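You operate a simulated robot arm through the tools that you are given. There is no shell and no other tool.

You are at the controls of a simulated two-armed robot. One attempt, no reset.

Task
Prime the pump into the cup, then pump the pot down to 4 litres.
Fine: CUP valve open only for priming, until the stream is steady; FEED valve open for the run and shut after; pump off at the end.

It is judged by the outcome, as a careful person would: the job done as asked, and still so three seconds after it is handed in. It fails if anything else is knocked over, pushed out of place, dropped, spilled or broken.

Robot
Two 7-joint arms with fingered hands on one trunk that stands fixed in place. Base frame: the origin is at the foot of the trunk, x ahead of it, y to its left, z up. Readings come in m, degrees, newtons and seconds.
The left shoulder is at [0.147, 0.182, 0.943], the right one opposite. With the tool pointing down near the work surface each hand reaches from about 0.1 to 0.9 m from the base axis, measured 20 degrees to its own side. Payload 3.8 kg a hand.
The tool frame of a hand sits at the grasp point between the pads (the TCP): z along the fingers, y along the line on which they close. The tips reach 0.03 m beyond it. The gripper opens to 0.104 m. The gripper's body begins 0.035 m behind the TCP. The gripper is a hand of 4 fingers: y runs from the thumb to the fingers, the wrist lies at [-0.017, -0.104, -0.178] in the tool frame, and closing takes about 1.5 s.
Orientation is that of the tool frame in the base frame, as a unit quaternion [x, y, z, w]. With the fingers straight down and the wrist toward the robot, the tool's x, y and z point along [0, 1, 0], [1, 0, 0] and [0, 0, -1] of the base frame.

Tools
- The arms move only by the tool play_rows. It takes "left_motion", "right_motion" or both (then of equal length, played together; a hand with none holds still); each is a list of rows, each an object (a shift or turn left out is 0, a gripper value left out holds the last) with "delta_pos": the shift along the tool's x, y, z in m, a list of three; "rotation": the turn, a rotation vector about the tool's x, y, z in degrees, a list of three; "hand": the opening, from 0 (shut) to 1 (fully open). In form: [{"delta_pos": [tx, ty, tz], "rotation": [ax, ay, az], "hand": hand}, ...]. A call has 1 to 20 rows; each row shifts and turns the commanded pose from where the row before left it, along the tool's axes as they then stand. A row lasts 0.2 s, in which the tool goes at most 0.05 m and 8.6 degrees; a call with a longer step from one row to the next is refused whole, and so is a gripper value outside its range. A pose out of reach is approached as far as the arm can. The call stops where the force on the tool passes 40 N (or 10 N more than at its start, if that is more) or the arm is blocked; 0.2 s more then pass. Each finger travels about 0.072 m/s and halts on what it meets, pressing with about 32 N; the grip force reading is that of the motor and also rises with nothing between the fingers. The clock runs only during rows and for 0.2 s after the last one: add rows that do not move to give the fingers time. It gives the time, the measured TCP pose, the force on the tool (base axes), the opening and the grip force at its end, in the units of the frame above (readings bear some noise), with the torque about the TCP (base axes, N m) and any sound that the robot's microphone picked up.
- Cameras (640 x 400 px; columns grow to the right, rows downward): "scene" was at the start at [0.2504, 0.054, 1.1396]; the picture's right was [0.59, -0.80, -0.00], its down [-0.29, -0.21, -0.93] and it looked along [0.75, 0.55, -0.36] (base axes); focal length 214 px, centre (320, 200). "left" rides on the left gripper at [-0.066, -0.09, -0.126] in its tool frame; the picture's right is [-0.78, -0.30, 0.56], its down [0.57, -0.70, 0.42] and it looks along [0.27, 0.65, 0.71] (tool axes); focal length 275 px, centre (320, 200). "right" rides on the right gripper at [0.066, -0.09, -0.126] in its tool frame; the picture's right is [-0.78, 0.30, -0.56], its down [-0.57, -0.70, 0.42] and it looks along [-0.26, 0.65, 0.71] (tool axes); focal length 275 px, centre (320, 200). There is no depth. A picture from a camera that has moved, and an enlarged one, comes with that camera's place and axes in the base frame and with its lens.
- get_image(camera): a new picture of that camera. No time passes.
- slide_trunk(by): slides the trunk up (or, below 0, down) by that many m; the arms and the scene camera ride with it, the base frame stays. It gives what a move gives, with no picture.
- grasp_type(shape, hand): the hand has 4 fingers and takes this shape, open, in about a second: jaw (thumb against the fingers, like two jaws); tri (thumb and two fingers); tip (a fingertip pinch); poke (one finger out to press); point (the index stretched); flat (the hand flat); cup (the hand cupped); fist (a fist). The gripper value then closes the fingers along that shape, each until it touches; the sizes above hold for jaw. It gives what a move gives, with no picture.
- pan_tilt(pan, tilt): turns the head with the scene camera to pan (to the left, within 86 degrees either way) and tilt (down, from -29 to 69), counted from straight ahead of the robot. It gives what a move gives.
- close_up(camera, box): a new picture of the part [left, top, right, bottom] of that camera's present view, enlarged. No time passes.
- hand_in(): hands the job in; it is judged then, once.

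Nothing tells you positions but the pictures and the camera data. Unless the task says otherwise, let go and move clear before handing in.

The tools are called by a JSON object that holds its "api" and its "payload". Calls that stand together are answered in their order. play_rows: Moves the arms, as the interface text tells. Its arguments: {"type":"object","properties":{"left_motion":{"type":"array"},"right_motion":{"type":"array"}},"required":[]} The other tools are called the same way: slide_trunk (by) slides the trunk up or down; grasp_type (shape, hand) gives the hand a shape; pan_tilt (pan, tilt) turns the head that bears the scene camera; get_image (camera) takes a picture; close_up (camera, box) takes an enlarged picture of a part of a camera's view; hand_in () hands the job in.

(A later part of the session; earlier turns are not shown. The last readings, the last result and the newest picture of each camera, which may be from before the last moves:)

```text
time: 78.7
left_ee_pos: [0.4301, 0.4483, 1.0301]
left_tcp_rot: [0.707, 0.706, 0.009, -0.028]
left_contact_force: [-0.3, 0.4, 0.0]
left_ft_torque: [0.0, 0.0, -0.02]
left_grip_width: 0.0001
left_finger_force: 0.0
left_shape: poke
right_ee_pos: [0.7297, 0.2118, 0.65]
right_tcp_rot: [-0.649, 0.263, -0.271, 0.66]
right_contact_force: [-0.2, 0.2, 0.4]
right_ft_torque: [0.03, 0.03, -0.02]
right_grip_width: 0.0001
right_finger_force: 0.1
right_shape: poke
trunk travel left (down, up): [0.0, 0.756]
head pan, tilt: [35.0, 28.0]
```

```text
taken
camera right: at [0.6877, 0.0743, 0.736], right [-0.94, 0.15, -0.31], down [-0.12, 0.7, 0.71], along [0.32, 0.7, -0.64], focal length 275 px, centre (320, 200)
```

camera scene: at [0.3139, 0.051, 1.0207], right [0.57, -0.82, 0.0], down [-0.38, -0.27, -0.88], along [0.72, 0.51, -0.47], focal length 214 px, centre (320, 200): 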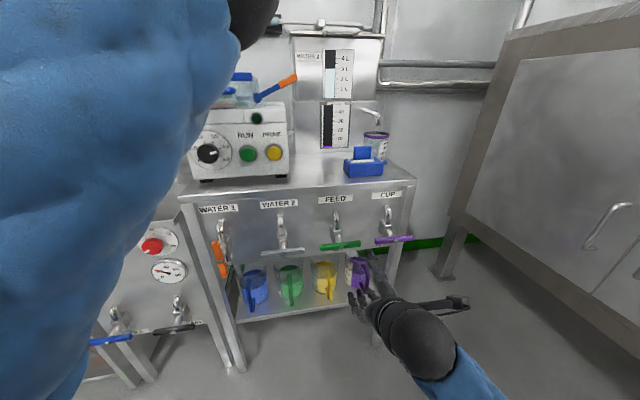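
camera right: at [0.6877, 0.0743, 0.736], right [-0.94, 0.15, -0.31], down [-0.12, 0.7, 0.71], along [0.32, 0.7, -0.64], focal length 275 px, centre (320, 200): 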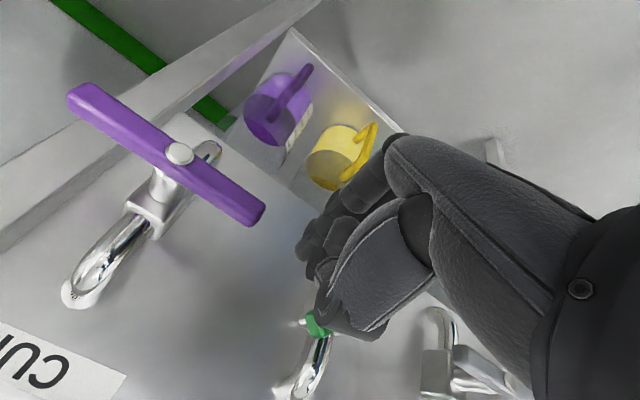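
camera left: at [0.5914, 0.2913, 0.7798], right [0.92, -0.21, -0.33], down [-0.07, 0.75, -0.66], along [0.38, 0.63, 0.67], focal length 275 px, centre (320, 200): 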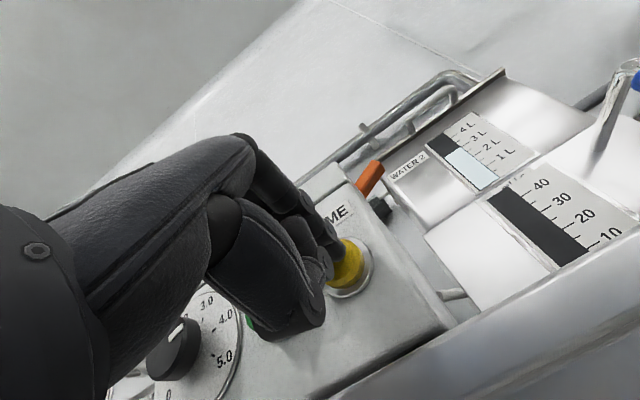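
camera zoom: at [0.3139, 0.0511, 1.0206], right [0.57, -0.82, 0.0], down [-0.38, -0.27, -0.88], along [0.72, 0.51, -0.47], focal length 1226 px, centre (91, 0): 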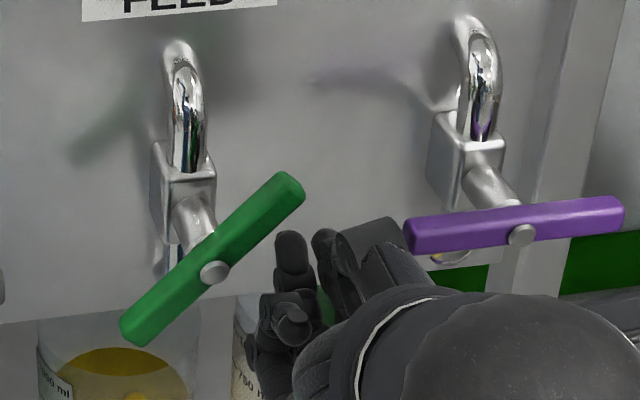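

The finger is in place beside the bar's lower-right face. I'll push it along the arc.

{"api": "play_rows", "payload": {"right_motion": [{"delta_pos": [-0.0056, -0.0049, 0.002]}, {"delta_pos": [-0.0055, -0.0048, 0]}, {"delta_pos": [-0.0031, -0.0061, 0]}, {"delta_pos": [-0.0031, -0.0061, 0]}, {"delta_pos": [-0.0042, -0.0044, 0]}, {"delta_pos": [-0.0041, -0.0044, 0]}]}}

{"api": "close_up", "payload": {"camera": "scene", "box": [310, 200, 410, 270]}}

{"api": "get_image", "payload": {"camera": "right"}}

```text
time: 80.1
left_ee_pos: [0.4302, 0.4476, 1.0299]
left_tcp_rot: [0.708, 0.706, 0.008, -0.027]
left_contact_force: [0.6, -0.3, 0.1]
left_ft_torque: [0.02, 0.01, 0.01]
left_grip_width: 0.0001
left_finger_force: 0.0
left_shape: poke
right_ee_pos: [0.713, 0.2298, 0.6796]
right_tcp_rot: [-0.649, 0.264, -0.272, 0.66]
right_contact_force: [2.0, -1.9, -1.8]
right_ft_torque: [-0.07, -0.01, -0.05]
right_grip_width: 0.0
right_finger_force: 0.1
right_shape: poke
trunk travel left (down, up): [0.0, 0.756]
head pan, tilt: [35.0, 28.0]
```

```text
5.71 times, centred on (360, 235) of scene
camera zoom: at [0.3142, 0.051, 1.0205], right [0.57, -0.82, 0.0], down [-0.39, -0.27, -0.88], along [0.72, 0.51, -0.47], focal length 1226 px, centre (91, 0)
```

zoom: 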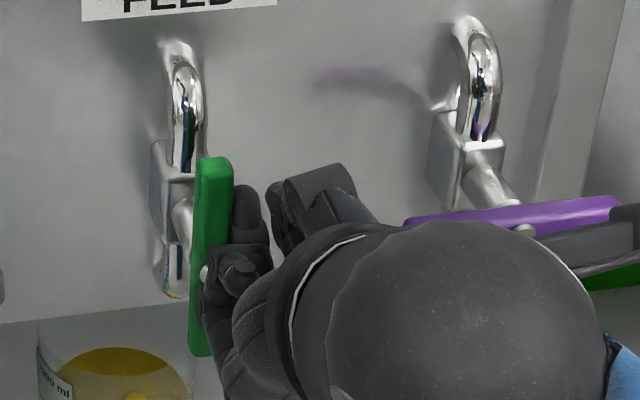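

```text
taken
camera right: at [0.6699, 0.0918, 0.7664], right [-0.94, 0.15, -0.31], down [-0.12, 0.7, 0.71], along [0.32, 0.7, -0.64], focal length 275 px, centre (320, 200)
```

right: 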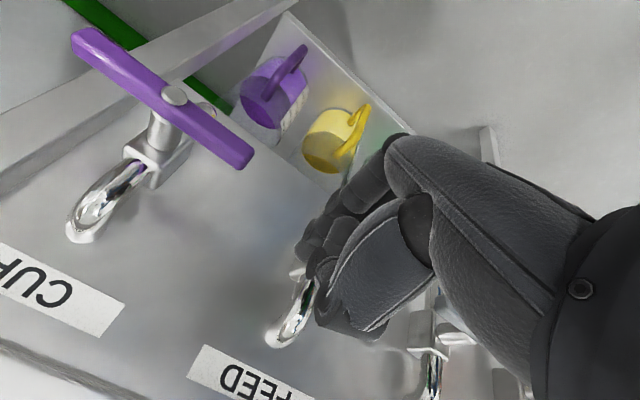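

The bar is nearly vertical, within a degree or two. I'll nudge it gently to its stop.

{"api": "play_rows", "payload": {"right_motion": [{"delta_pos": [-0.003, -0.0005, 0]}, {"delta_pos": [-0.002, 0, 0]}]}}

{"api": "close_up", "payload": {"camera": "scene", "box": [310, 200, 410, 270]}}

```text
time: 80.7
left_ee_pos: [0.4321, 0.4464, 1.029]
left_tcp_rot: [0.708, 0.706, 0.009, -0.029]
left_contact_force: [-1.5, -0.1, 0.6]
left_ft_torque: [-0.01, -0.03, 0.05]
left_grip_width: 0.0
left_finger_force: 0.0
left_shape: poke
right_ee_pos: [0.7103, 0.2305, 0.6793]
right_tcp_rot: [-0.649, 0.265, -0.272, 0.659]
right_contact_force: [10.2, -13.0, -0.4]
right_ft_torque: [-0.14, -0.11, -0.22]
right_grip_width: 0.0002
right_finger_force: 0.0
right_shape: poke
trunk travel left (down, up): [0.0, 0.756]
head pan, tilt: [35.0, 28.0]
```

```text
5.71 times, centred on (360, 235) of scene
camera zoom: at [0.3148, 0.0501, 1.0204], right [0.57, -0.82, 0.0], down [-0.39, -0.27, -0.88], along [0.72, 0.51, -0.47], focal length 1226 px, centre (91, 0)
```

zoom: 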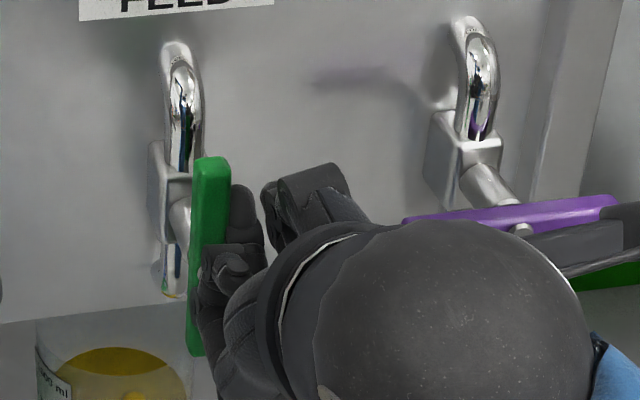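

FEED is open against its stop. I'll back the right hand off and park it to the right, in front of CUP but clear of it.

{"api": "play_rows", "payload": {"right_motion": [{"delta_pos": [0.008, 0, 0]}, {"delta_pos": [0, 0, -0.03]}, {"delta_pos": [0, 0, -0.03]}, {"delta_pos": [0, 0, -0.03]}, {"delta_pos": [0, 0, -0.02]}, {"delta_pos": [0.04, 0, 0]}, {"delta_pos": [0.04, 0, 0]}, {"delta_pos": [0.04, 0, 0]}, {"delta_pos": [0.03, 0, 0]}]}}

{"api": "get_image", "payload": {"camera": "scene"}}

{"api": "close_up", "payload": {"camera": "scene", "box": [290, 170, 450, 290]}}

```text
time: 82.7
left_ee_pos: [0.43, 0.4489, 1.0294]
left_tcp_rot: [0.707, 0.707, 0.008, -0.027]
left_contact_force: [-0.3, 0.5, -0.6]
left_ft_torque: [0.0, 0.02, 0.03]
left_grip_width: 0.0
left_finger_force: 0.1
left_shape: poke
right_ee_pos: [0.7437, 0.0447, 0.6813]
right_tcp_rot: [-0.649, 0.263, -0.271, 0.661]
right_contact_force: [0.1, 0.7, -0.4]
right_ft_torque: [0.0, 0.0, 0.0]
right_grip_width: 0.0
right_finger_force: 0.1
right_shape: poke
trunk travel left (down, up): [0.0, 0.756]
head pan, tilt: [35.0, 28.0]
```

```text
taken
camera scene: at [0.3139, 0.0511, 1.0206], right [0.57, -0.82, 0.0], down [-0.38, -0.27, -0.88], along [0.72, 0.51, -0.47], focal length 214 px, centre (320, 200)
```

scene: 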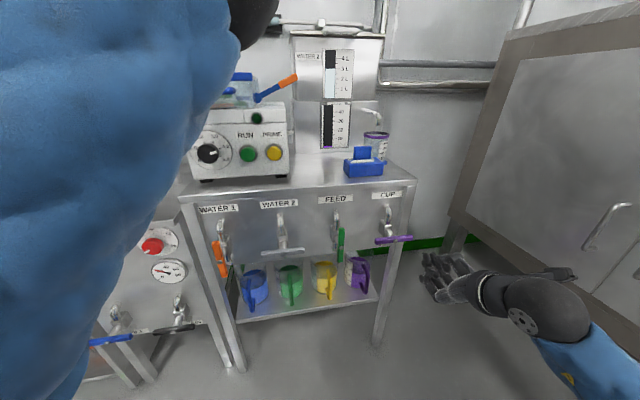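

```text
3.33 times, centred on (370, 230) of scene
camera zoom: at [0.3139, 0.0511, 1.0206], right [0.57, -0.82, 0.0], down [-0.38, -0.27, -0.88], along [0.72, 0.51, -0.47], focal length 715 px, centre (153, 100)
```

zoom: 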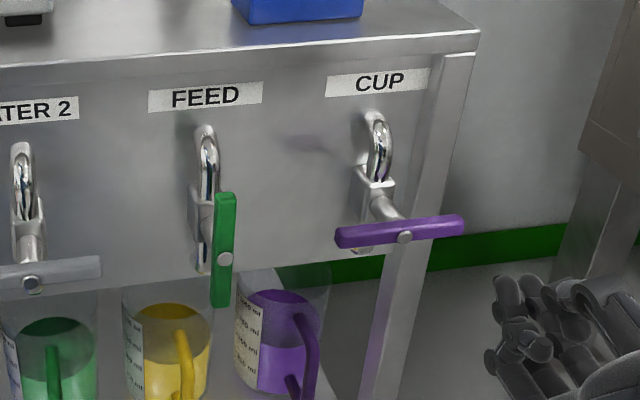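

FEED is open, CUP shut and WATER 1 open. I'll measure RUN and then bring the left hand back to the front of the pump along the same path.

{"api": "close_up", "payload": {"camera": "scene", "box": [190, 80, 310, 190]}}

{"api": "play_rows", "payload": {"left_motion": [{"rotation": [0, 0, -8.2]}, {"rotation": [0, 0, -8.2]}, {"rotation": [0, 0, -8.2]}, {"rotation": [0, 0, -8.2]}, {"rotation": [0, 0, -8.2]}, {"delta_pos": [-0.03, 0.012, 0]}, {"delta_pos": [-0.03, 0.012, 0]}, {"delta_pos": [-0.03, 0.012, 0]}, {"delta_pos": [-0.03, 0.012, 0]}, {"delta_pos": [-0.03, 0.012, 0]}, {"rotation": [-8.2, 0, 0]}, {"rotation": [-8.2, 0, 0]}, {"rotation": [-8.2, 0, 0]}, {"rotation": [-8.2, 0, 0]}, {"rotation": [-8.2, 0, 0]}, {"rotation": [-8.2, 0, 0]}, {"rotation": [-8.2, 0, 0]}, {"rotation": [-8.2, 0, 0]}, {"rotation": [-8.2, 0, 0]}, {"rotation": [-8.2, 0, 0]}]}}

{"api": "get_image", "payload": {"camera": "scene"}}

```text
3.64 times, centred on (250, 135) of scene
camera zoom: at [0.3139, 0.0511, 1.0206], right [0.57, -0.82, 0.0], down [-0.38, -0.27, -0.88], along [0.72, 0.51, -0.47], focal length 780 px, centre (574, 436)
```

zoom: 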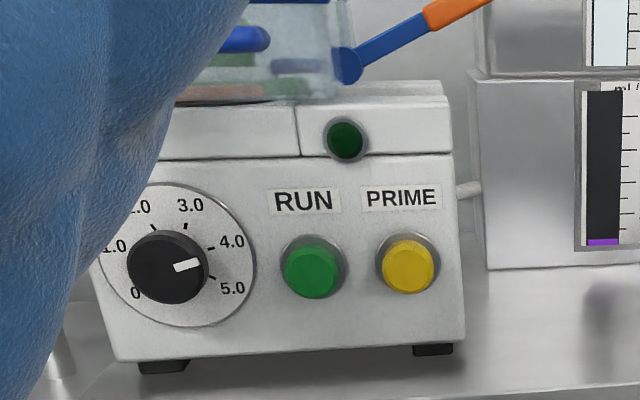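

```text
time: 86.9
left_ee_pos: [0.5797, 0.375, 1.0258]
left_tcp_rot: [0.328, 0.674, 0.611, 0.256]
left_contact_force: [-0.1, 0.0, -0.2]
left_ft_torque: [0.03, 0.0, 0.0]
left_grip_width: 0.0
left_finger_force: 0.1
left_shape: poke
left hand out of reach, approached as far as the arm can: row 20
right_ee_pos: [0.7451, 0.0439, 0.6809]
right_tcp_rot: [-0.649, 0.264, -0.271, 0.66]
right_contact_force: [-0.1, -0.1, -0.2]
right_ft_torque: [-0.01, 0.01, -0.02]
right_grip_width: 0.0
right_finger_force: 0.0
right_shape: poke
trunk travel left (down, up): [0.0, 0.756]
head pan, tilt: [35.0, 28.0]
```

```text
taken
camera scene: at [0.314, 0.051, 1.0206], right [0.57, -0.82, 0.0], down [-0.38, -0.27, -0.88], along [0.72, 0.51, -0.47], focal length 214 px, centre (320, 200)
```

scene: 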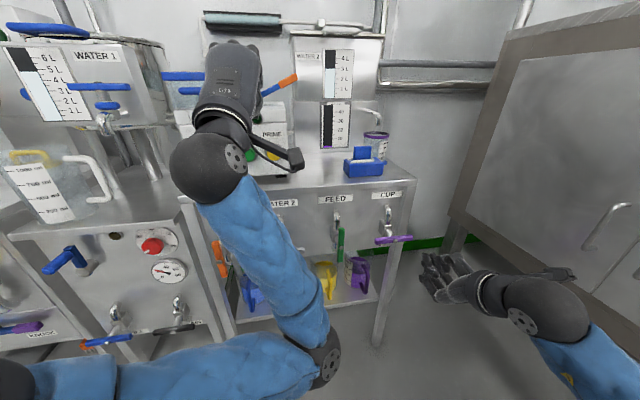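

RUN refines to [0.631, 0.490, 0.874]. I'll lower the left hand, level it, and line up 3 cm in front of RUN.

{"api": "play_rows", "payload": {"left_motion": [{"delta_pos": [0, -0.03, 0]}, {"delta_pos": [0, -0.03, 0]}, {"delta_pos": [0, -0.03, 0]}, {"delta_pos": [0, -0.03, 0]}, {"delta_pos": [0, -0.03, 0], "rotation": [-3.5, 0, 0]}, {"rotation": [-3.5, 0, 0]}, {"delta_pos": [0.026, 0, 0]}, {"delta_pos": [0.026, 0, 0]}]}}

{"api": "get_image", "payload": {"camera": "left"}}

{"api": "get_image", "payload": {"camera": "scene"}}

```text
time: 88.7
left_ee_pos: [0.5799, 0.4125, 0.8825]
left_tcp_rot: [0.312, 0.636, 0.65, 0.275]
left_contact_force: [-0.5, 0.6, 0.0]
left_ft_torque: [-0.01, 0.04, 0.0]
left_grip_width: 0.0
left_finger_force: 0.1
left_shape: poke
left hand out of reach, approached as far as the arm can: row 1, 2, 3, 4, 8
right_ee_pos: [0.7449, 0.0447, 0.6811]
right_tcp_rot: [-0.649, 0.263, -0.27, 0.661]
right_contact_force: [0.2, 0.2, -1.1]
right_ft_torque: [-0.02, 0.01, -0.01]
right_grip_width: 0.0
right_finger_force: 0.1
right_shape: poke
trunk travel left (down, up): [0.0, 0.756]
head pan, tilt: [35.0, 28.0]
```

```text
taken
camera left: at [0.5243, 0.2838, 0.7892], right [0.92, -0.21, -0.34], down [-0.08, 0.74, -0.67], along [0.39, 0.64, 0.66], focal length 275 px, centre (320, 200)
```

left: 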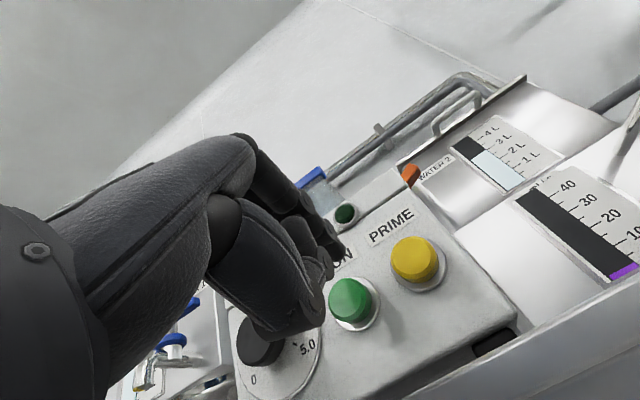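

```text
taken
camera scene: at [0.3139, 0.0508, 1.0207], right [0.57, -0.82, 0.0], down [-0.38, -0.27, -0.88], along [0.72, 0.51, -0.47], focal length 214 px, centre (320, 200)
```

scene: 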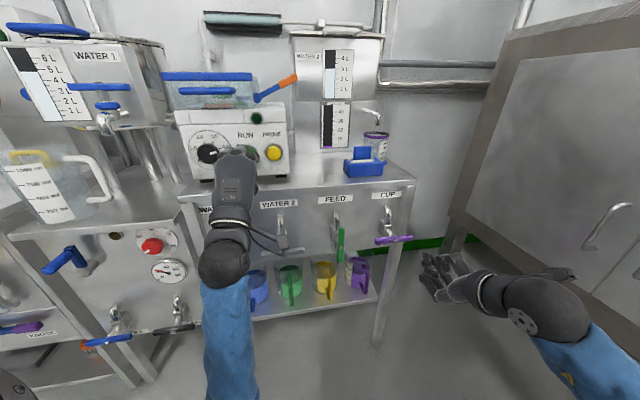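

{"api": "play_rows", "payload": {"left_motion": [{"delta_pos": [0, -0.002, 0.014]}, {"delta_pos": [0.0115, -0.003, 0]}, {"delta_pos": [0.011, -0.0025, 0]}]}}

{"api": "get_image", "payload": {"camera": "left"}}

{"api": "close_up", "payload": {"camera": "scene", "box": [0, 20, 160, 140]}}

```text
time: 89.5
left_ee_pos: [0.5763, 0.4394, 0.8767]
left_tcp_rot: [0.313, 0.636, 0.65, 0.274]
left_contact_force: [0.3, -0.5, -0.4]
left_ft_torque: [-0.03, 0.01, 0.02]
left_grip_width: 0.0
left_finger_force: 0.1
left_shape: poke
right_ee_pos: [0.7441, 0.0444, 0.6808]
right_tcp_rot: [-0.649, 0.263, -0.27, 0.661]
right_contact_force: [0.1, 0.3, 0.1]
right_ft_torque: [-0.01, 0.01, -0.02]
right_grip_width: 0.0002
right_finger_force: 0.1
right_shape: poke
trunk travel left (down, up): [0.0, 0.756]
head pan, tilt: [35.0, 28.0]
```

```text
taken
camera left: at [0.5196, 0.3113, 0.7837], right [0.92, -0.21, -0.34], down [-0.08, 0.74, -0.67], along [0.39, 0.64, 0.66], focal length 275 px, centre (320, 200)
```

left: 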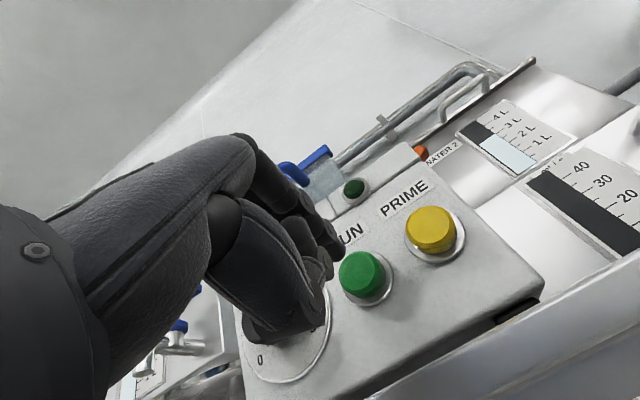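

```text
3.33 times, centred on (80, 80) of scene
camera zoom: at [0.3139, 0.051, 1.0206], right [0.57, -0.82, 0.0], down [-0.38, -0.27, -0.88], along [0.72, 0.51, -0.47], focal length 715 px, centre (1120, 600)
```

zoom: 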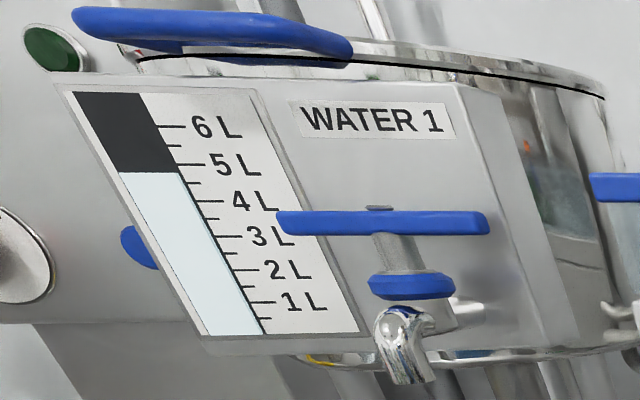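

WATER 1 reads about 4.8 L and the finger is lined up on RUN. I'll press it.

{"api": "play_rows", "payload": {"left_motion": [{"delta_pos": [0, 0, 0.012]}, {"delta_pos": [0, 0, 0.01]}, {"delta_pos": [0, 0, 0.006]}]}}

{"api": "close_up", "payload": {"camera": "scene", "box": [180, 0, 420, 200]}}

```text
time: 90.3
left_ee_pos: [0.5969, 0.4582, 0.8757]
left_tcp_rot: [0.312, 0.637, 0.65, 0.275]
left_contact_force: [-0.2, -0.1, 0.5]
left_ft_torque: [-0.02, -0.01, 0.02]
left_grip_width: 0.0
left_finger_force: 0.1
left_shape: poke
right_ee_pos: [0.7446, 0.0441, 0.6798]
right_tcp_rot: [-0.649, 0.262, -0.27, 0.661]
right_contact_force: [-1.0, 0.3, -0.2]
right_ft_torque: [0.0, -0.01, 0.03]
right_grip_width: 0.0
right_finger_force: 0.0
right_shape: poke
trunk travel left (down, up): [0.0, 0.756]
head pan, tilt: [35.0, 28.0]
```

```text
2.00 times, centred on (300, 100) of scene
camera zoom: at [0.3139, 0.0511, 1.0206], right [0.57, -0.82, 0.0], down [-0.38, -0.27, -0.88], along [0.72, 0.51, -0.47], focal length 429 px, centre (360, 400)
```

zoom: 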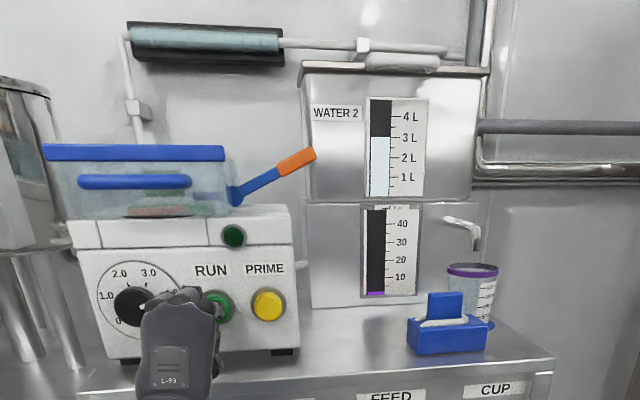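

{"api": "play_rows", "payload": {"left_motion": [{"delta_pos": [0, 0, 0.004]}]}}

{"api": "get_image", "payload": {"camera": "left"}}

```text
time: 90.7
left_ee_pos: [0.5995, 0.4599, 0.8768]
left_tcp_rot: [0.312, 0.636, 0.65, 0.275]
left_contact_force: [-2.1, -0.4, -0.5]
left_ft_torque: [-0.02, -0.02, 0.03]
left_grip_width: 0.0002
left_finger_force: 0.1
left_shape: poke
right_ee_pos: [0.7437, 0.0448, 0.6799]
right_tcp_rot: [-0.649, 0.263, -0.271, 0.661]
right_contact_force: [-0.6, 0.5, -0.5]
right_ft_torque: [-0.02, 0.0, -0.02]
right_grip_width: 0.0
right_finger_force: 0.1
right_shape: poke
trunk travel left (down, up): [0.0, 0.756]
head pan, tilt: [35.0, 28.0]
```

```text
taken
camera left: at [0.5444, 0.3314, 0.7834], right [0.92, -0.21, -0.34], down [-0.08, 0.74, -0.67], along [0.39, 0.64, 0.66], focal length 275 px, centre (320, 200)
```

left: 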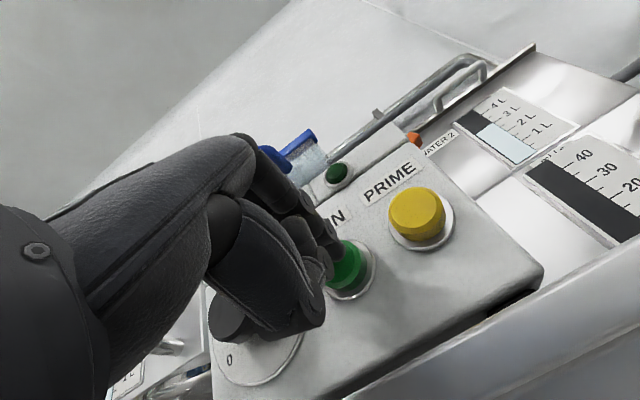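

The finger is touching RUN at about 2 N. I'll press a few millimetres further until it clicks.

{"api": "play_rows", "payload": {"left_motion": [{"delta_pos": [0, 0, 0.003]}, {"delta_pos": [0, 0, 0.001]}]}}

{"api": "close_up", "payload": {"camera": "scene", "box": [180, 0, 420, 200]}}

```text
time: 91.3
left_ee_pos: [0.6035, 0.464, 0.877]
left_tcp_rot: [0.313, 0.636, 0.65, 0.275]
left_contact_force: [-2.6, -1.4, 0.3]
left_ft_torque: [-0.03, 0.02, 0.08]
left_grip_width: 0.0
left_finger_force: 0.1
left_shape: poke
right_ee_pos: [0.7447, 0.0447, 0.6807]
right_tcp_rot: [-0.65, 0.264, -0.27, 0.66]
right_contact_force: [0.4, -0.9, -0.4]
right_ft_torque: [-0.02, -0.01, 0.0]
right_grip_width: 0.0
right_finger_force: 0.0
right_shape: poke
trunk travel left (down, up): [0.0, 0.756]
head pan, tilt: [35.0, 28.0]
heard: click
```

```text
2.00 times, centred on (300, 100) of scene
camera zoom: at [0.3137, 0.0509, 1.0207], right [0.57, -0.82, 0.0], down [-0.38, -0.27, -0.88], along [0.72, 0.51, -0.47], focal length 429 px, centre (360, 400)
```

zoom: 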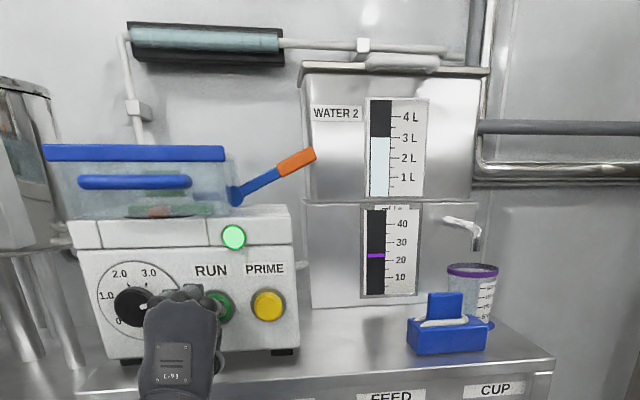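

It clicked, the lamp is lit and flow is rising. I'll ease off to find out whether RUN latches.

{"api": "play_rows", "payload": {"left_motion": [{"delta_pos": [0, 0, -0.006]}, {"delta_pos": [0, 0, -0.006]}]}}

{"api": "close_up", "payload": {"camera": "scene", "box": [180, 0, 420, 200]}}

{"api": "close_up", "payload": {"camera": "scene", "box": [0, 20, 160, 140]}}

```text
time: 91.9
left_ee_pos: [0.594, 0.4555, 0.8775]
left_tcp_rot: [0.312, 0.636, 0.651, 0.273]
left_contact_force: [0.0, 0.6, 0.0]
left_ft_torque: [0.02, -0.01, -0.01]
left_grip_width: 0.0
left_finger_force: 0.1
left_shape: poke
right_ee_pos: [0.7453, 0.045, 0.6807]
right_tcp_rot: [-0.649, 0.263, -0.271, 0.661]
right_contact_force: [0.5, 0.0, -0.9]
right_ft_torque: [-0.03, -0.02, 0.01]
right_grip_width: 0.0
right_finger_force: 0.1
right_shape: poke
trunk travel left (down, up): [0.0, 0.756]
head pan, tilt: [35.0, 28.0]
```

```text
2.00 times, centred on (300, 100) of scene
camera zoom: at [0.3139, 0.0511, 1.0206], right [0.57, -0.82, 0.0], down [-0.38, -0.27, -0.88], along [0.72, 0.51, -0.47], focal length 429 px, centre (360, 400)
```

zoom: 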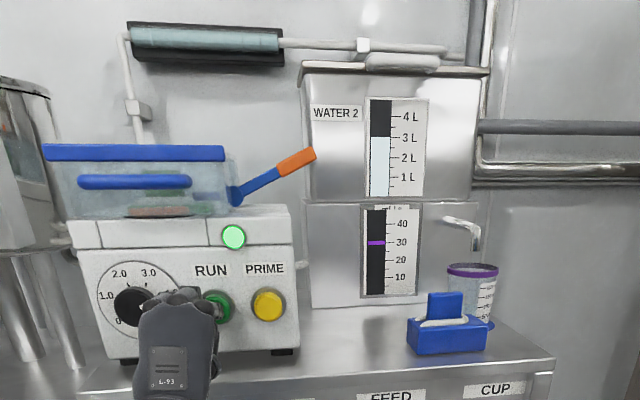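

```text
3.33 times, centred on (80, 80) of scene
camera zoom: at [0.3139, 0.0511, 1.0206], right [0.57, -0.82, 0.0], down [-0.38, -0.27, -0.88], along [0.72, 0.51, -0.47], focal length 715 px, centre (1120, 600)
```

zoom: 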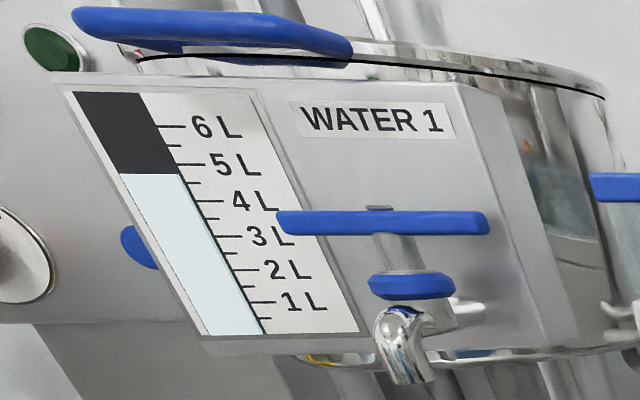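

RUN latches and the pump is running. I'll wait in short steps and check for leaks and the level.

{"api": "play_rows", "payload": {"left_motion": [{}, {}, {}, {}, {}, {}, {}, {}]}}

{"api": "get_image", "payload": {"camera": "scene"}}

{"api": "close_up", "payload": {"camera": "scene", "box": [0, 40, 100, 120]}}

{"api": "close_up", "payload": {"camera": "scene", "box": [280, 30, 400, 160]}}

```text
time: 93.7
left_ee_pos: [0.5937, 0.4561, 0.8767]
left_tcp_rot: [0.313, 0.636, 0.65, 0.274]
left_contact_force: [0.1, -0.1, 0.0]
left_ft_torque: [0.01, 0.01, -0.02]
left_grip_width: 0.0
left_finger_force: 0.0
left_shape: poke
right_ee_pos: [0.7446, 0.0447, 0.6811]
right_tcp_rot: [-0.649, 0.263, -0.27, 0.661]
right_contact_force: [0.8, -0.2, -0.7]
right_ft_torque: [0.02, -0.03, 0.0]
right_grip_width: 0.0
right_finger_force: 0.1
right_shape: poke
trunk travel left (down, up): [0.0, 0.756]
head pan, tilt: [35.0, 28.0]
```

```text
taken
camera scene: at [0.3139, 0.0511, 1.0206], right [0.57, -0.82, 0.0], down [-0.38, -0.27, -0.88], along [0.72, 0.51, -0.47], focal length 214 px, centre (320, 200)
```

scene: 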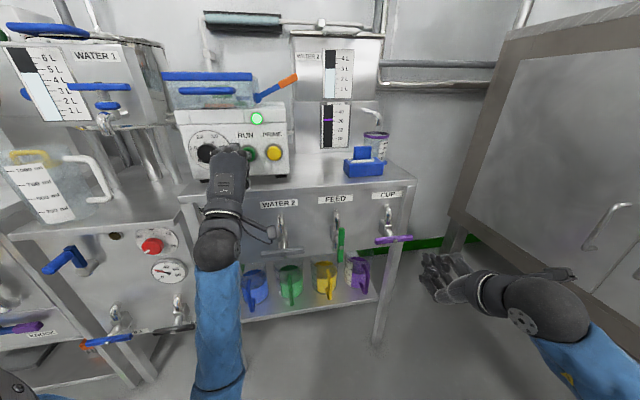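

```text
5.00 times, centred on (50, 80) of scene
camera zoom: at [0.3139, 0.0511, 1.0206], right [0.57, -0.82, 0.0], down [-0.38, -0.27, -0.88], along [0.72, 0.51, -0.47], focal length 1072 px, centre (1670, 800)
```

zoom: 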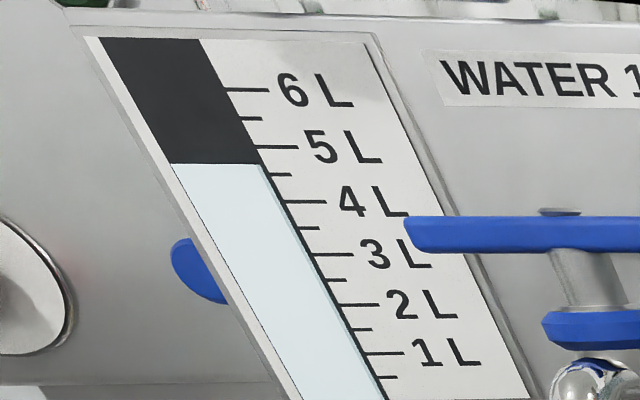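

```text
3.08 times, centred on (340, 95) of scene
camera zoom: at [0.3139, 0.0511, 1.0206], right [0.57, -0.82, 0.0], down [-0.38, -0.27, -0.88], along [0.72, 0.51, -0.47], focal length 660 px, centre (258, 523)
```

zoom: 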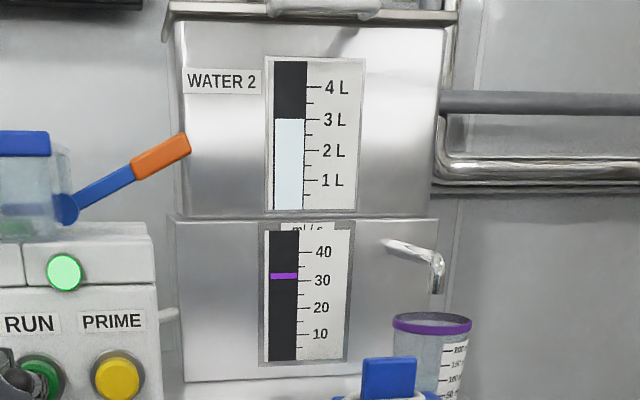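

Flow is steady at 32 ml/s, nothing is leaking, and the level is about 4.70 L. I estimate about 22 s to go, so I'll keep waiting.

{"api": "play_rows", "payload": {"left_motion": [{}, {}, {}, {}, {}, {}, {}, {}, {}, {}, {}, {}, {}, {}, {}, {}, {}, {}, {}, {}]}}

{"api": "close_up", "payload": {"camera": "scene", "box": [0, 40, 100, 120]}}

{"api": "get_image", "payload": {"camera": "scene"}}

```text
time: 97.9
left_ee_pos: [0.5946, 0.4548, 0.8758]
left_tcp_rot: [0.313, 0.636, 0.65, 0.275]
left_contact_force: [-0.3, -0.1, -0.5]
left_ft_torque: [0.02, 0.04, 0.0]
left_grip_width: 0.0
left_finger_force: 0.1
left_shape: poke
right_ee_pos: [0.7453, 0.045, 0.6802]
right_tcp_rot: [-0.648, 0.263, -0.271, 0.661]
right_contact_force: [-0.6, -1.1, 0.1]
right_ft_torque: [0.01, 0.0, -0.04]
right_grip_width: 0.0
right_finger_force: 0.1
right_shape: poke
trunk travel left (down, up): [0.0, 0.756]
head pan, tilt: [35.0, 28.0]
```

```text
5.00 times, centred on (50, 80) of scene
camera zoom: at [0.3139, 0.0511, 1.0206], right [0.57, -0.82, 0.0], down [-0.38, -0.27, -0.88], along [0.72, 0.51, -0.47], focal length 1072 px, centre (1670, 800)
```

zoom: 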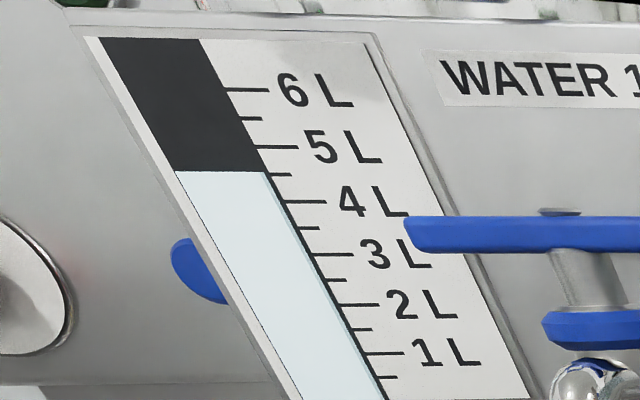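

```text
taken
camera scene: at [0.3139, 0.0511, 1.0206], right [0.57, -0.82, 0.0], down [-0.38, -0.27, -0.88], along [0.72, 0.51, -0.47], focal length 214 px, centre (320, 200)
```

scene: 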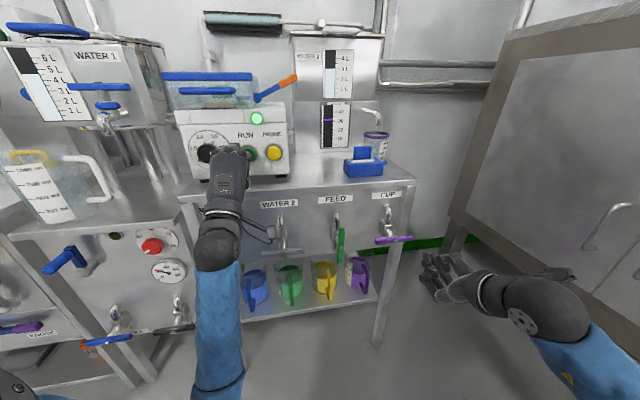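

The level is about 4.55 L, consistent with 33 ml/s. I'll continue.

{"api": "play_rows", "payload": {"left_motion": [{}, {}, {}, {}, {}, {}, {}, {}, {}, {}, {}, {}, {}, {}, {}, {}, {}, {}, {}, {}]}}

{"api": "play_rows", "payload": {"left_motion": [{}, {}, {}, {}, {}, {}, {}, {}, {}, {}, {}, {}, {}, {}, {}, {}, {}, {}, {}, {}]}}

{"api": "close_up", "payload": {"camera": "scene", "box": [0, 40, 100, 120]}}

{"api": "close_up", "payload": {"camera": "scene", "box": [180, 0, 420, 200]}}

```text
time: 102.1
left_ee_pos: [0.5934, 0.4561, 0.8771]
left_tcp_rot: [0.312, 0.636, 0.65, 0.275]
left_contact_force: [1.0, 0.2, 0.9]
left_ft_torque: [-0.03, 0.01, 0.0]
left_grip_width: 0.0001
left_finger_force: 0.1
left_shape: poke
right_ee_pos: [0.7453, 0.0448, 0.6803]
right_tcp_rot: [-0.649, 0.263, -0.27, 0.661]
right_contact_force: [0.5, -0.9, -0.1]
right_ft_torque: [-0.02, 0.0, 0.02]
right_grip_width: 0.0001
right_finger_force: 0.1
right_shape: poke
trunk travel left (down, up): [0.0, 0.756]
head pan, tilt: [35.0, 28.0]
```

```text
time: 106.3
left_ee_pos: [0.5944, 0.4553, 0.8771]
left_tcp_rot: [0.314, 0.636, 0.65, 0.275]
left_contact_force: [-0.4, 0.8, 0.0]
left_ft_torque: [0.05, 0.02, -0.03]
left_grip_width: 0.0001
left_finger_force: 0.0
left_shape: poke
right_ee_pos: [0.7454, 0.0448, 0.681]
right_tcp_rot: [-0.649, 0.263, -0.27, 0.661]
right_contact_force: [0.3, 0.2, -0.1]
right_ft_torque: [0.02, 0.01, 0.0]
right_grip_width: 0.0
right_finger_force: 0.1
right_shape: poke
trunk travel left (down, up): [0.0, 0.756]
head pan, tilt: [35.0, 28.0]
```

```text
5.00 times, centred on (50, 80) of scene
camera zoom: at [0.3139, 0.0511, 1.0206], right [0.57, -0.82, 0.0], down [-0.38, -0.27, -0.88], along [0.72, 0.51, -0.47], focal length 1072 px, centre (1670, 800)
```

zoom: 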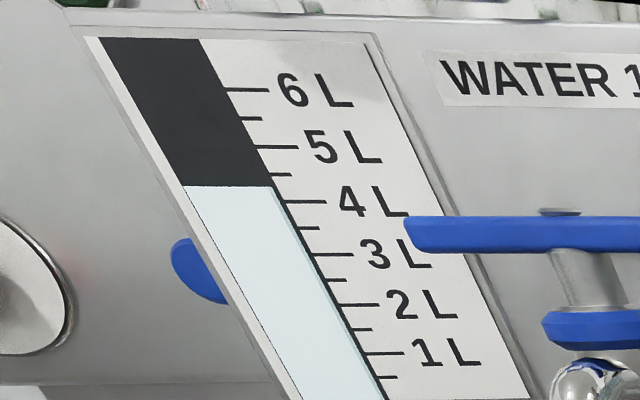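

```text
2.00 times, centred on (300, 100) of scene
camera zoom: at [0.3139, 0.0511, 1.0206], right [0.57, -0.82, 0.0], down [-0.38, -0.27, -0.88], along [0.72, 0.51, -0.47], focal length 429 px, centre (360, 400)
```

zoom: 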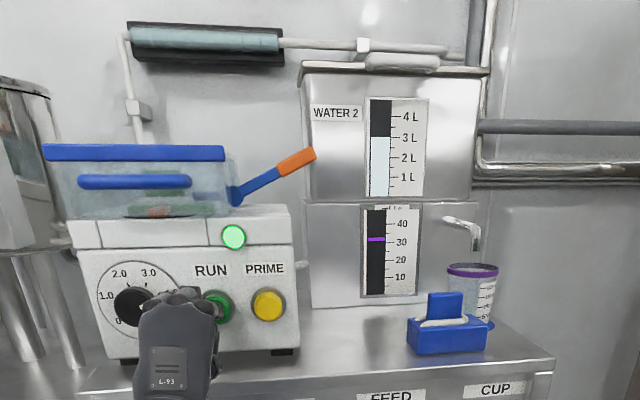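

The level is about 4.28 L, roughly 8.5 s to go. I'll wait 4 s more, then go finely.

{"api": "play_rows", "payload": {"left_motion": [{}, {}, {}, {}, {}, {}, {}, {}, {}, {}, {}, {}, {}, {}, {}, {}, {}, {}, {}, {}]}}

{"api": "close_up", "payload": {"camera": "scene", "box": [10, 50, 90, 110]}}

```text
time: 110.5
left_ee_pos: [0.593, 0.4553, 0.8756]
left_tcp_rot: [0.313, 0.636, 0.65, 0.275]
left_contact_force: [0.1, 0.4, 0.0]
left_ft_torque: [-0.01, 0.0, 0.02]
left_grip_width: 0.0001
left_finger_force: 0.1
left_shape: poke
right_ee_pos: [0.7445, 0.0452, 0.6796]
right_tcp_rot: [-0.65, 0.263, -0.27, 0.661]
right_contact_force: [-0.1, -0.4, 0.1]
right_ft_torque: [0.01, -0.01, 0.01]
right_grip_width: 0.0
right_finger_force: 0.0
right_shape: poke
trunk travel left (down, up): [0.0, 0.756]
head pan, tilt: [35.0, 28.0]
```

```text
6.67 times, centred on (50, 80) of scene
camera zoom: at [0.3139, 0.0511, 1.0206], right [0.57, -0.82, 0.0], down [-0.38, -0.27, -0.88], along [0.72, 0.51, -0.47], focal length 1430 px, centre (2120, 1000)
```

zoom: 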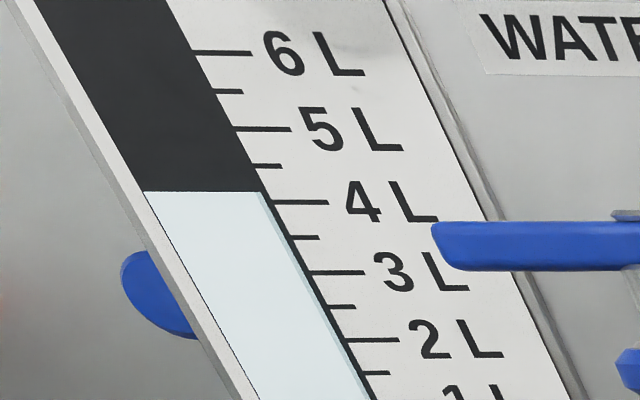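

The level is about 4.13 L. I'll bring the finger a little closer to RUN and wait about 2.6 s more.

{"api": "play_rows", "payload": {"left_motion": [{"delta_pos": [0, 0, 0.003]}, {}, {}, {}, {}, {}, {}, {}, {}, {}, {}]}}

{"api": "close_up", "payload": {"camera": "scene", "box": [20, 60, 68, 90]}}

```text
time: 112.9
left_ee_pos: [0.597, 0.4571, 0.8776]
left_tcp_rot: [0.312, 0.636, 0.65, 0.274]
left_contact_force: [0.5, 0.3, -0.1]
left_ft_torque: [-0.02, -0.03, 0.02]
left_grip_width: 0.0001
left_finger_force: 0.0
left_shape: poke
right_ee_pos: [0.744, 0.0453, 0.6812]
right_tcp_rot: [-0.649, 0.263, -0.27, 0.661]
right_contact_force: [-0.3, -1.2, 0.5]
right_ft_torque: [0.01, 0.0, -0.01]
right_grip_width: 0.0
right_finger_force: 0.0
right_shape: poke
trunk travel left (down, up): [0.0, 0.756]
head pan, tilt: [35.0, 28.0]
```

```text
13.33 times, centred on (44, 75) of scene
camera zoom: at [0.3139, 0.0511, 1.0206], right [0.57, -0.82, 0.0], down [-0.38, -0.27, -0.88], along [0.72, 0.51, -0.47], focal length 2860 px, centre (4000, 1867)
```

zoom: 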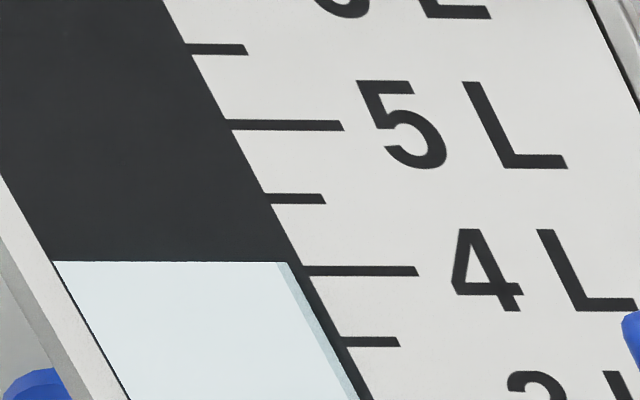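

The level is about 4.05 L. I'll wait about 0.6 s, then press and release RUN in one sequence.

{"api": "play_rows", "payload": {"left_motion": [{}, {}, {}, {"delta_pos": [0, 0, 0.008]}, {"delta_pos": [0, 0, 0.003]}, {"delta_pos": [0, 0, -0.008]}, {"delta_pos": [0, 0, -0.012]}]}}

{"api": "close_up", "payload": {"camera": "scene", "box": [180, 0, 420, 200]}}

{"api": "close_up", "payload": {"camera": "scene", "box": [20, 60, 68, 90]}}

```text
time: 114.5
left_ee_pos: [0.5897, 0.4522, 0.8749]
left_tcp_rot: [0.313, 0.636, 0.65, 0.275]
left_contact_force: [-0.2, -0.4, 0.7]
left_ft_torque: [0.03, -0.01, -0.03]
left_grip_width: 0.0001
left_finger_force: 0.0
left_shape: poke
right_ee_pos: [0.7443, 0.0446, 0.6812]
right_tcp_rot: [-0.65, 0.262, -0.269, 0.661]
right_contact_force: [-0.4, 0.1, 0.4]
right_ft_torque: [0.0, -0.02, 0.01]
right_grip_width: 0.0
right_finger_force: 0.1
right_shape: poke
trunk travel left (down, up): [0.0, 0.756]
head pan, tilt: [35.0, 28.0]
heard: click
```

```text
2.00 times, centred on (300, 100) of scene
camera zoom: at [0.3139, 0.0511, 1.0206], right [0.57, -0.82, 0.0], down [-0.38, -0.27, -0.88], along [0.72, 0.51, -0.47], focal length 429 px, centre (360, 400)
```

zoom: 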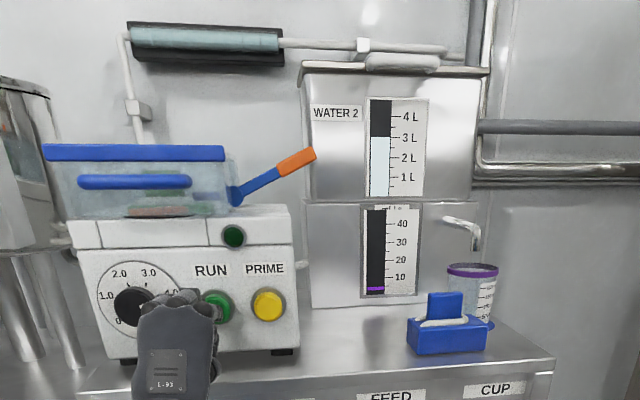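

```text
13.33 times, centred on (44, 75) of scene
camera zoom: at [0.3139, 0.0511, 1.0206], right [0.57, -0.82, 0.0], down [-0.38, -0.27, -0.88], along [0.72, 0.51, -0.47], focal length 2860 px, centre (4000, 1867)
```

zoom: 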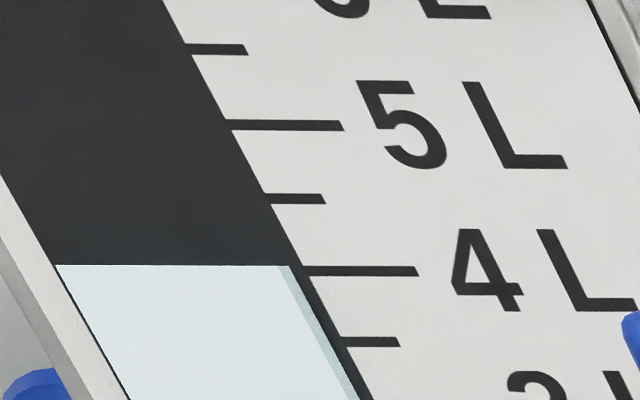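

The pump is off (lamp dark, flow falling to zero), and WATER 1 reads about 4.02 L. Now I'll shut FEED: the right finger goes to the left side of the bar's top end to push it clockwise.

{"api": "play_rows", "payload": {"right_motion": [{"delta_pos": [-0.043, -0.001, 0]}, {"delta_pos": [-0.043, -0.001, 0]}, {"delta_pos": [-0.043, -0.001, 0]}, {"delta_pos": [-0.043, -0.001, 0]}, {"delta_pos": [-0.044, -0.002, 0]}]}}

{"api": "close_up", "payload": {"camera": "scene", "box": [270, 170, 430, 300]}}

{"api": "get_image", "payload": {"camera": "scene"}}

{"api": "get_image", "payload": {"camera": "right"}}

```text
time: 115.7
left_ee_pos: [0.5905, 0.4519, 0.8766]
left_tcp_rot: [0.313, 0.636, 0.65, 0.275]
left_contact_force: [0.3, 0.7, -1.1]
left_ft_torque: [-0.02, -0.01, -0.01]
left_grip_width: 0.0001
left_finger_force: 0.0
left_shape: poke
right_ee_pos: [0.5868, 0.1969, 0.6848]
right_tcp_rot: [-0.649, 0.263, -0.27, 0.661]
right_contact_force: [-0.3, -0.2, -0.6]
right_ft_torque: [-0.01, -0.01, 0.0]
right_grip_width: 0.0
right_finger_force: 0.0
right_shape: poke
trunk travel left (down, up): [0.0, 0.756]
head pan, tilt: [35.0, 28.0]
```

```text
3.08 times, centred on (350, 235) of scene
camera zoom: at [0.3138, 0.0509, 1.0207], right [0.57, -0.82, 0.0], down [-0.38, -0.27, -0.88], along [0.72, 0.51, -0.47], focal length 660 px, centre (228, 92)
```

zoom: 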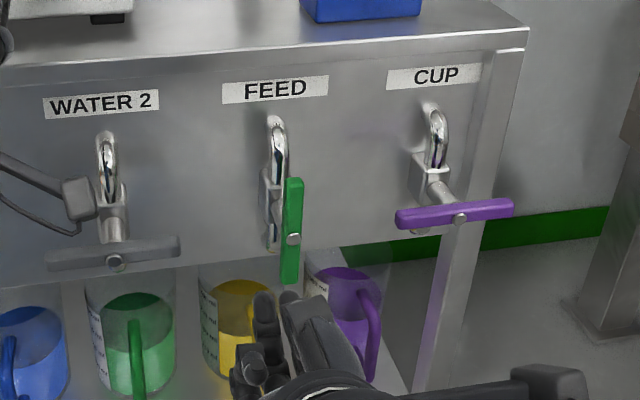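

```text
taken
camera scene: at [0.3138, 0.0509, 1.0207], right [0.57, -0.82, 0.0], down [-0.38, -0.27, -0.88], along [0.72, 0.51, -0.47], focal length 214 px, centre (320, 200)
```

scene: 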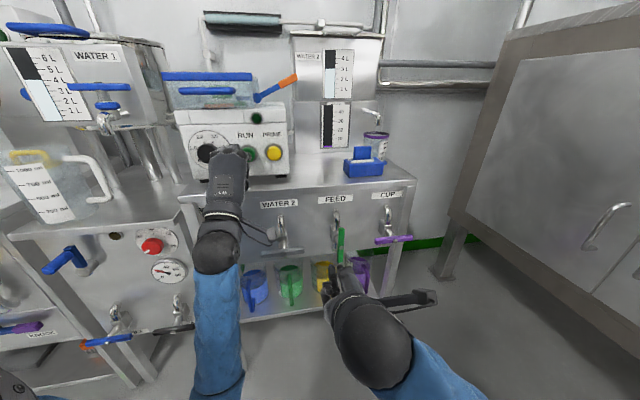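

```text
taken
camera right: at [0.5457, 0.0588, 0.7718], right [-0.94, 0.15, -0.31], down [-0.12, 0.7, 0.71], along [0.32, 0.7, -0.64], focal length 275 px, centre (320, 200)
```

right: 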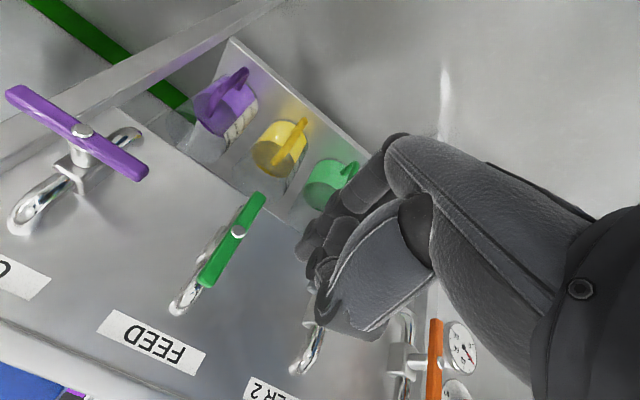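

The finger is left of the bar with the thumb above it. I'll advance in steps and check clearance before pushing.

{"api": "play_rows", "payload": {"right_motion": [{"delta_pos": [0, 0, 0.03]}, {"delta_pos": [0, 0, 0.03]}, {"delta_pos": [0, 0, 0.02]}]}}

{"api": "close_up", "payload": {"camera": "scene", "box": [290, 190, 410, 280]}}

{"api": "get_image", "payload": {"camera": "right"}}

```text
time: 116.5
left_ee_pos: [0.5904, 0.4528, 0.8765]
left_tcp_rot: [0.312, 0.636, 0.65, 0.275]
left_contact_force: [-0.6, -1.0, 0.1]
left_ft_torque: [0.03, -0.01, 0.03]
left_grip_width: 0.0001
left_finger_force: 0.1
left_shape: poke
right_ee_pos: [0.6463, 0.254, 0.6875]
right_tcp_rot: [-0.649, 0.263, -0.271, 0.66]
right_contact_force: [0.1, -0.3, 0.4]
right_ft_torque: [-0.01, 0.0, -0.02]
right_grip_width: 0.0
right_finger_force: 0.0
right_shape: poke
trunk travel left (down, up): [0.0, 0.756]
head pan, tilt: [35.0, 28.0]
```

```text
4.44 times, centred on (350, 235) of scene
camera zoom: at [0.3138, 0.0511, 1.0206], right [0.57, -0.82, 0.0], down [-0.38, -0.27, -0.88], along [0.72, 0.51, -0.47], focal length 953 px, centre (187, 44)
```

zoom: 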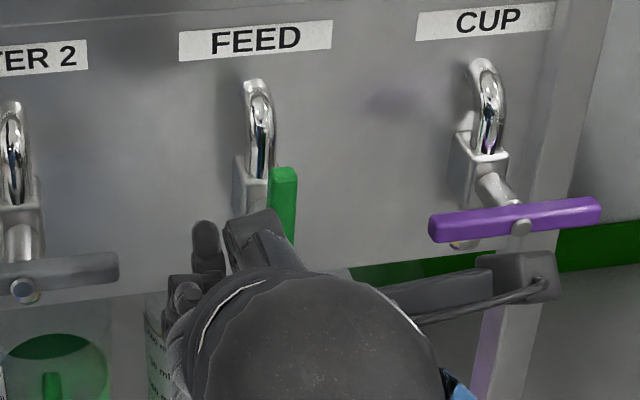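

```text
taken
camera right: at [0.6037, 0.1169, 0.7739], right [-0.94, 0.15, -0.31], down [-0.12, 0.7, 0.71], along [0.32, 0.7, -0.64], focal length 275 px, centre (320, 200)
```

right: 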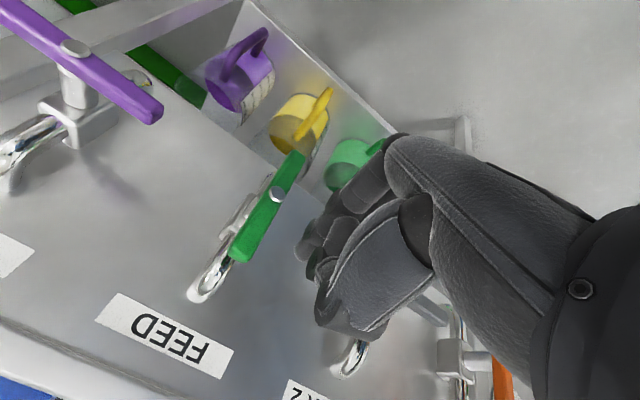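

There's clear space between the thumb and the bar, so I'll advance the last 2.8 cm.

{"api": "play_rows", "payload": {"right_motion": [{"delta_pos": [0, 0, 0.014]}, {"delta_pos": [0, 0, 0.014]}]}}

{"api": "close_up", "payload": {"camera": "scene", "box": [290, 190, 410, 280]}}

{"api": "get_image", "payload": {"camera": "right"}}

```text
time: 117.1
left_ee_pos: [0.5908, 0.4523, 0.8766]
left_tcp_rot: [0.312, 0.636, 0.65, 0.274]
left_contact_force: [0.2, -0.8, 0.2]
left_ft_torque: [0.0, -0.03, -0.01]
left_grip_width: 0.0
left_finger_force: 0.0
left_shape: poke
right_ee_pos: [0.6664, 0.2738, 0.6869]
right_tcp_rot: [-0.649, 0.263, -0.271, 0.661]
right_contact_force: [-0.5, 0.4, 0.7]
right_ft_torque: [0.0, 0.0, -0.01]
right_grip_width: 0.0
right_finger_force: 0.1
right_shape: poke
trunk travel left (down, up): [0.0, 0.756]
head pan, tilt: [35.0, 28.0]
```

```text
4.44 times, centred on (350, 235) of scene
camera zoom: at [0.3139, 0.0511, 1.0206], right [0.57, -0.82, 0.0], down [-0.38, -0.27, -0.88], along [0.72, 0.51, -0.47], focal length 953 px, centre (187, 44)
```

zoom: 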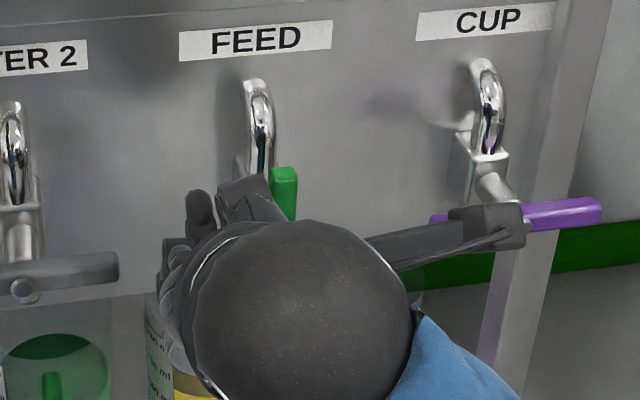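

```text
taken
camera right: at [0.6245, 0.1358, 0.7739], right [-0.94, 0.15, -0.31], down [-0.12, 0.7, 0.71], along [0.32, 0.7, -0.64], focal length 275 px, centre (320, 200)
```

right: 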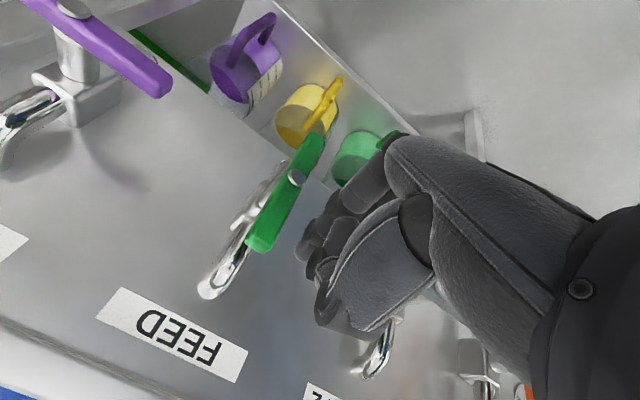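

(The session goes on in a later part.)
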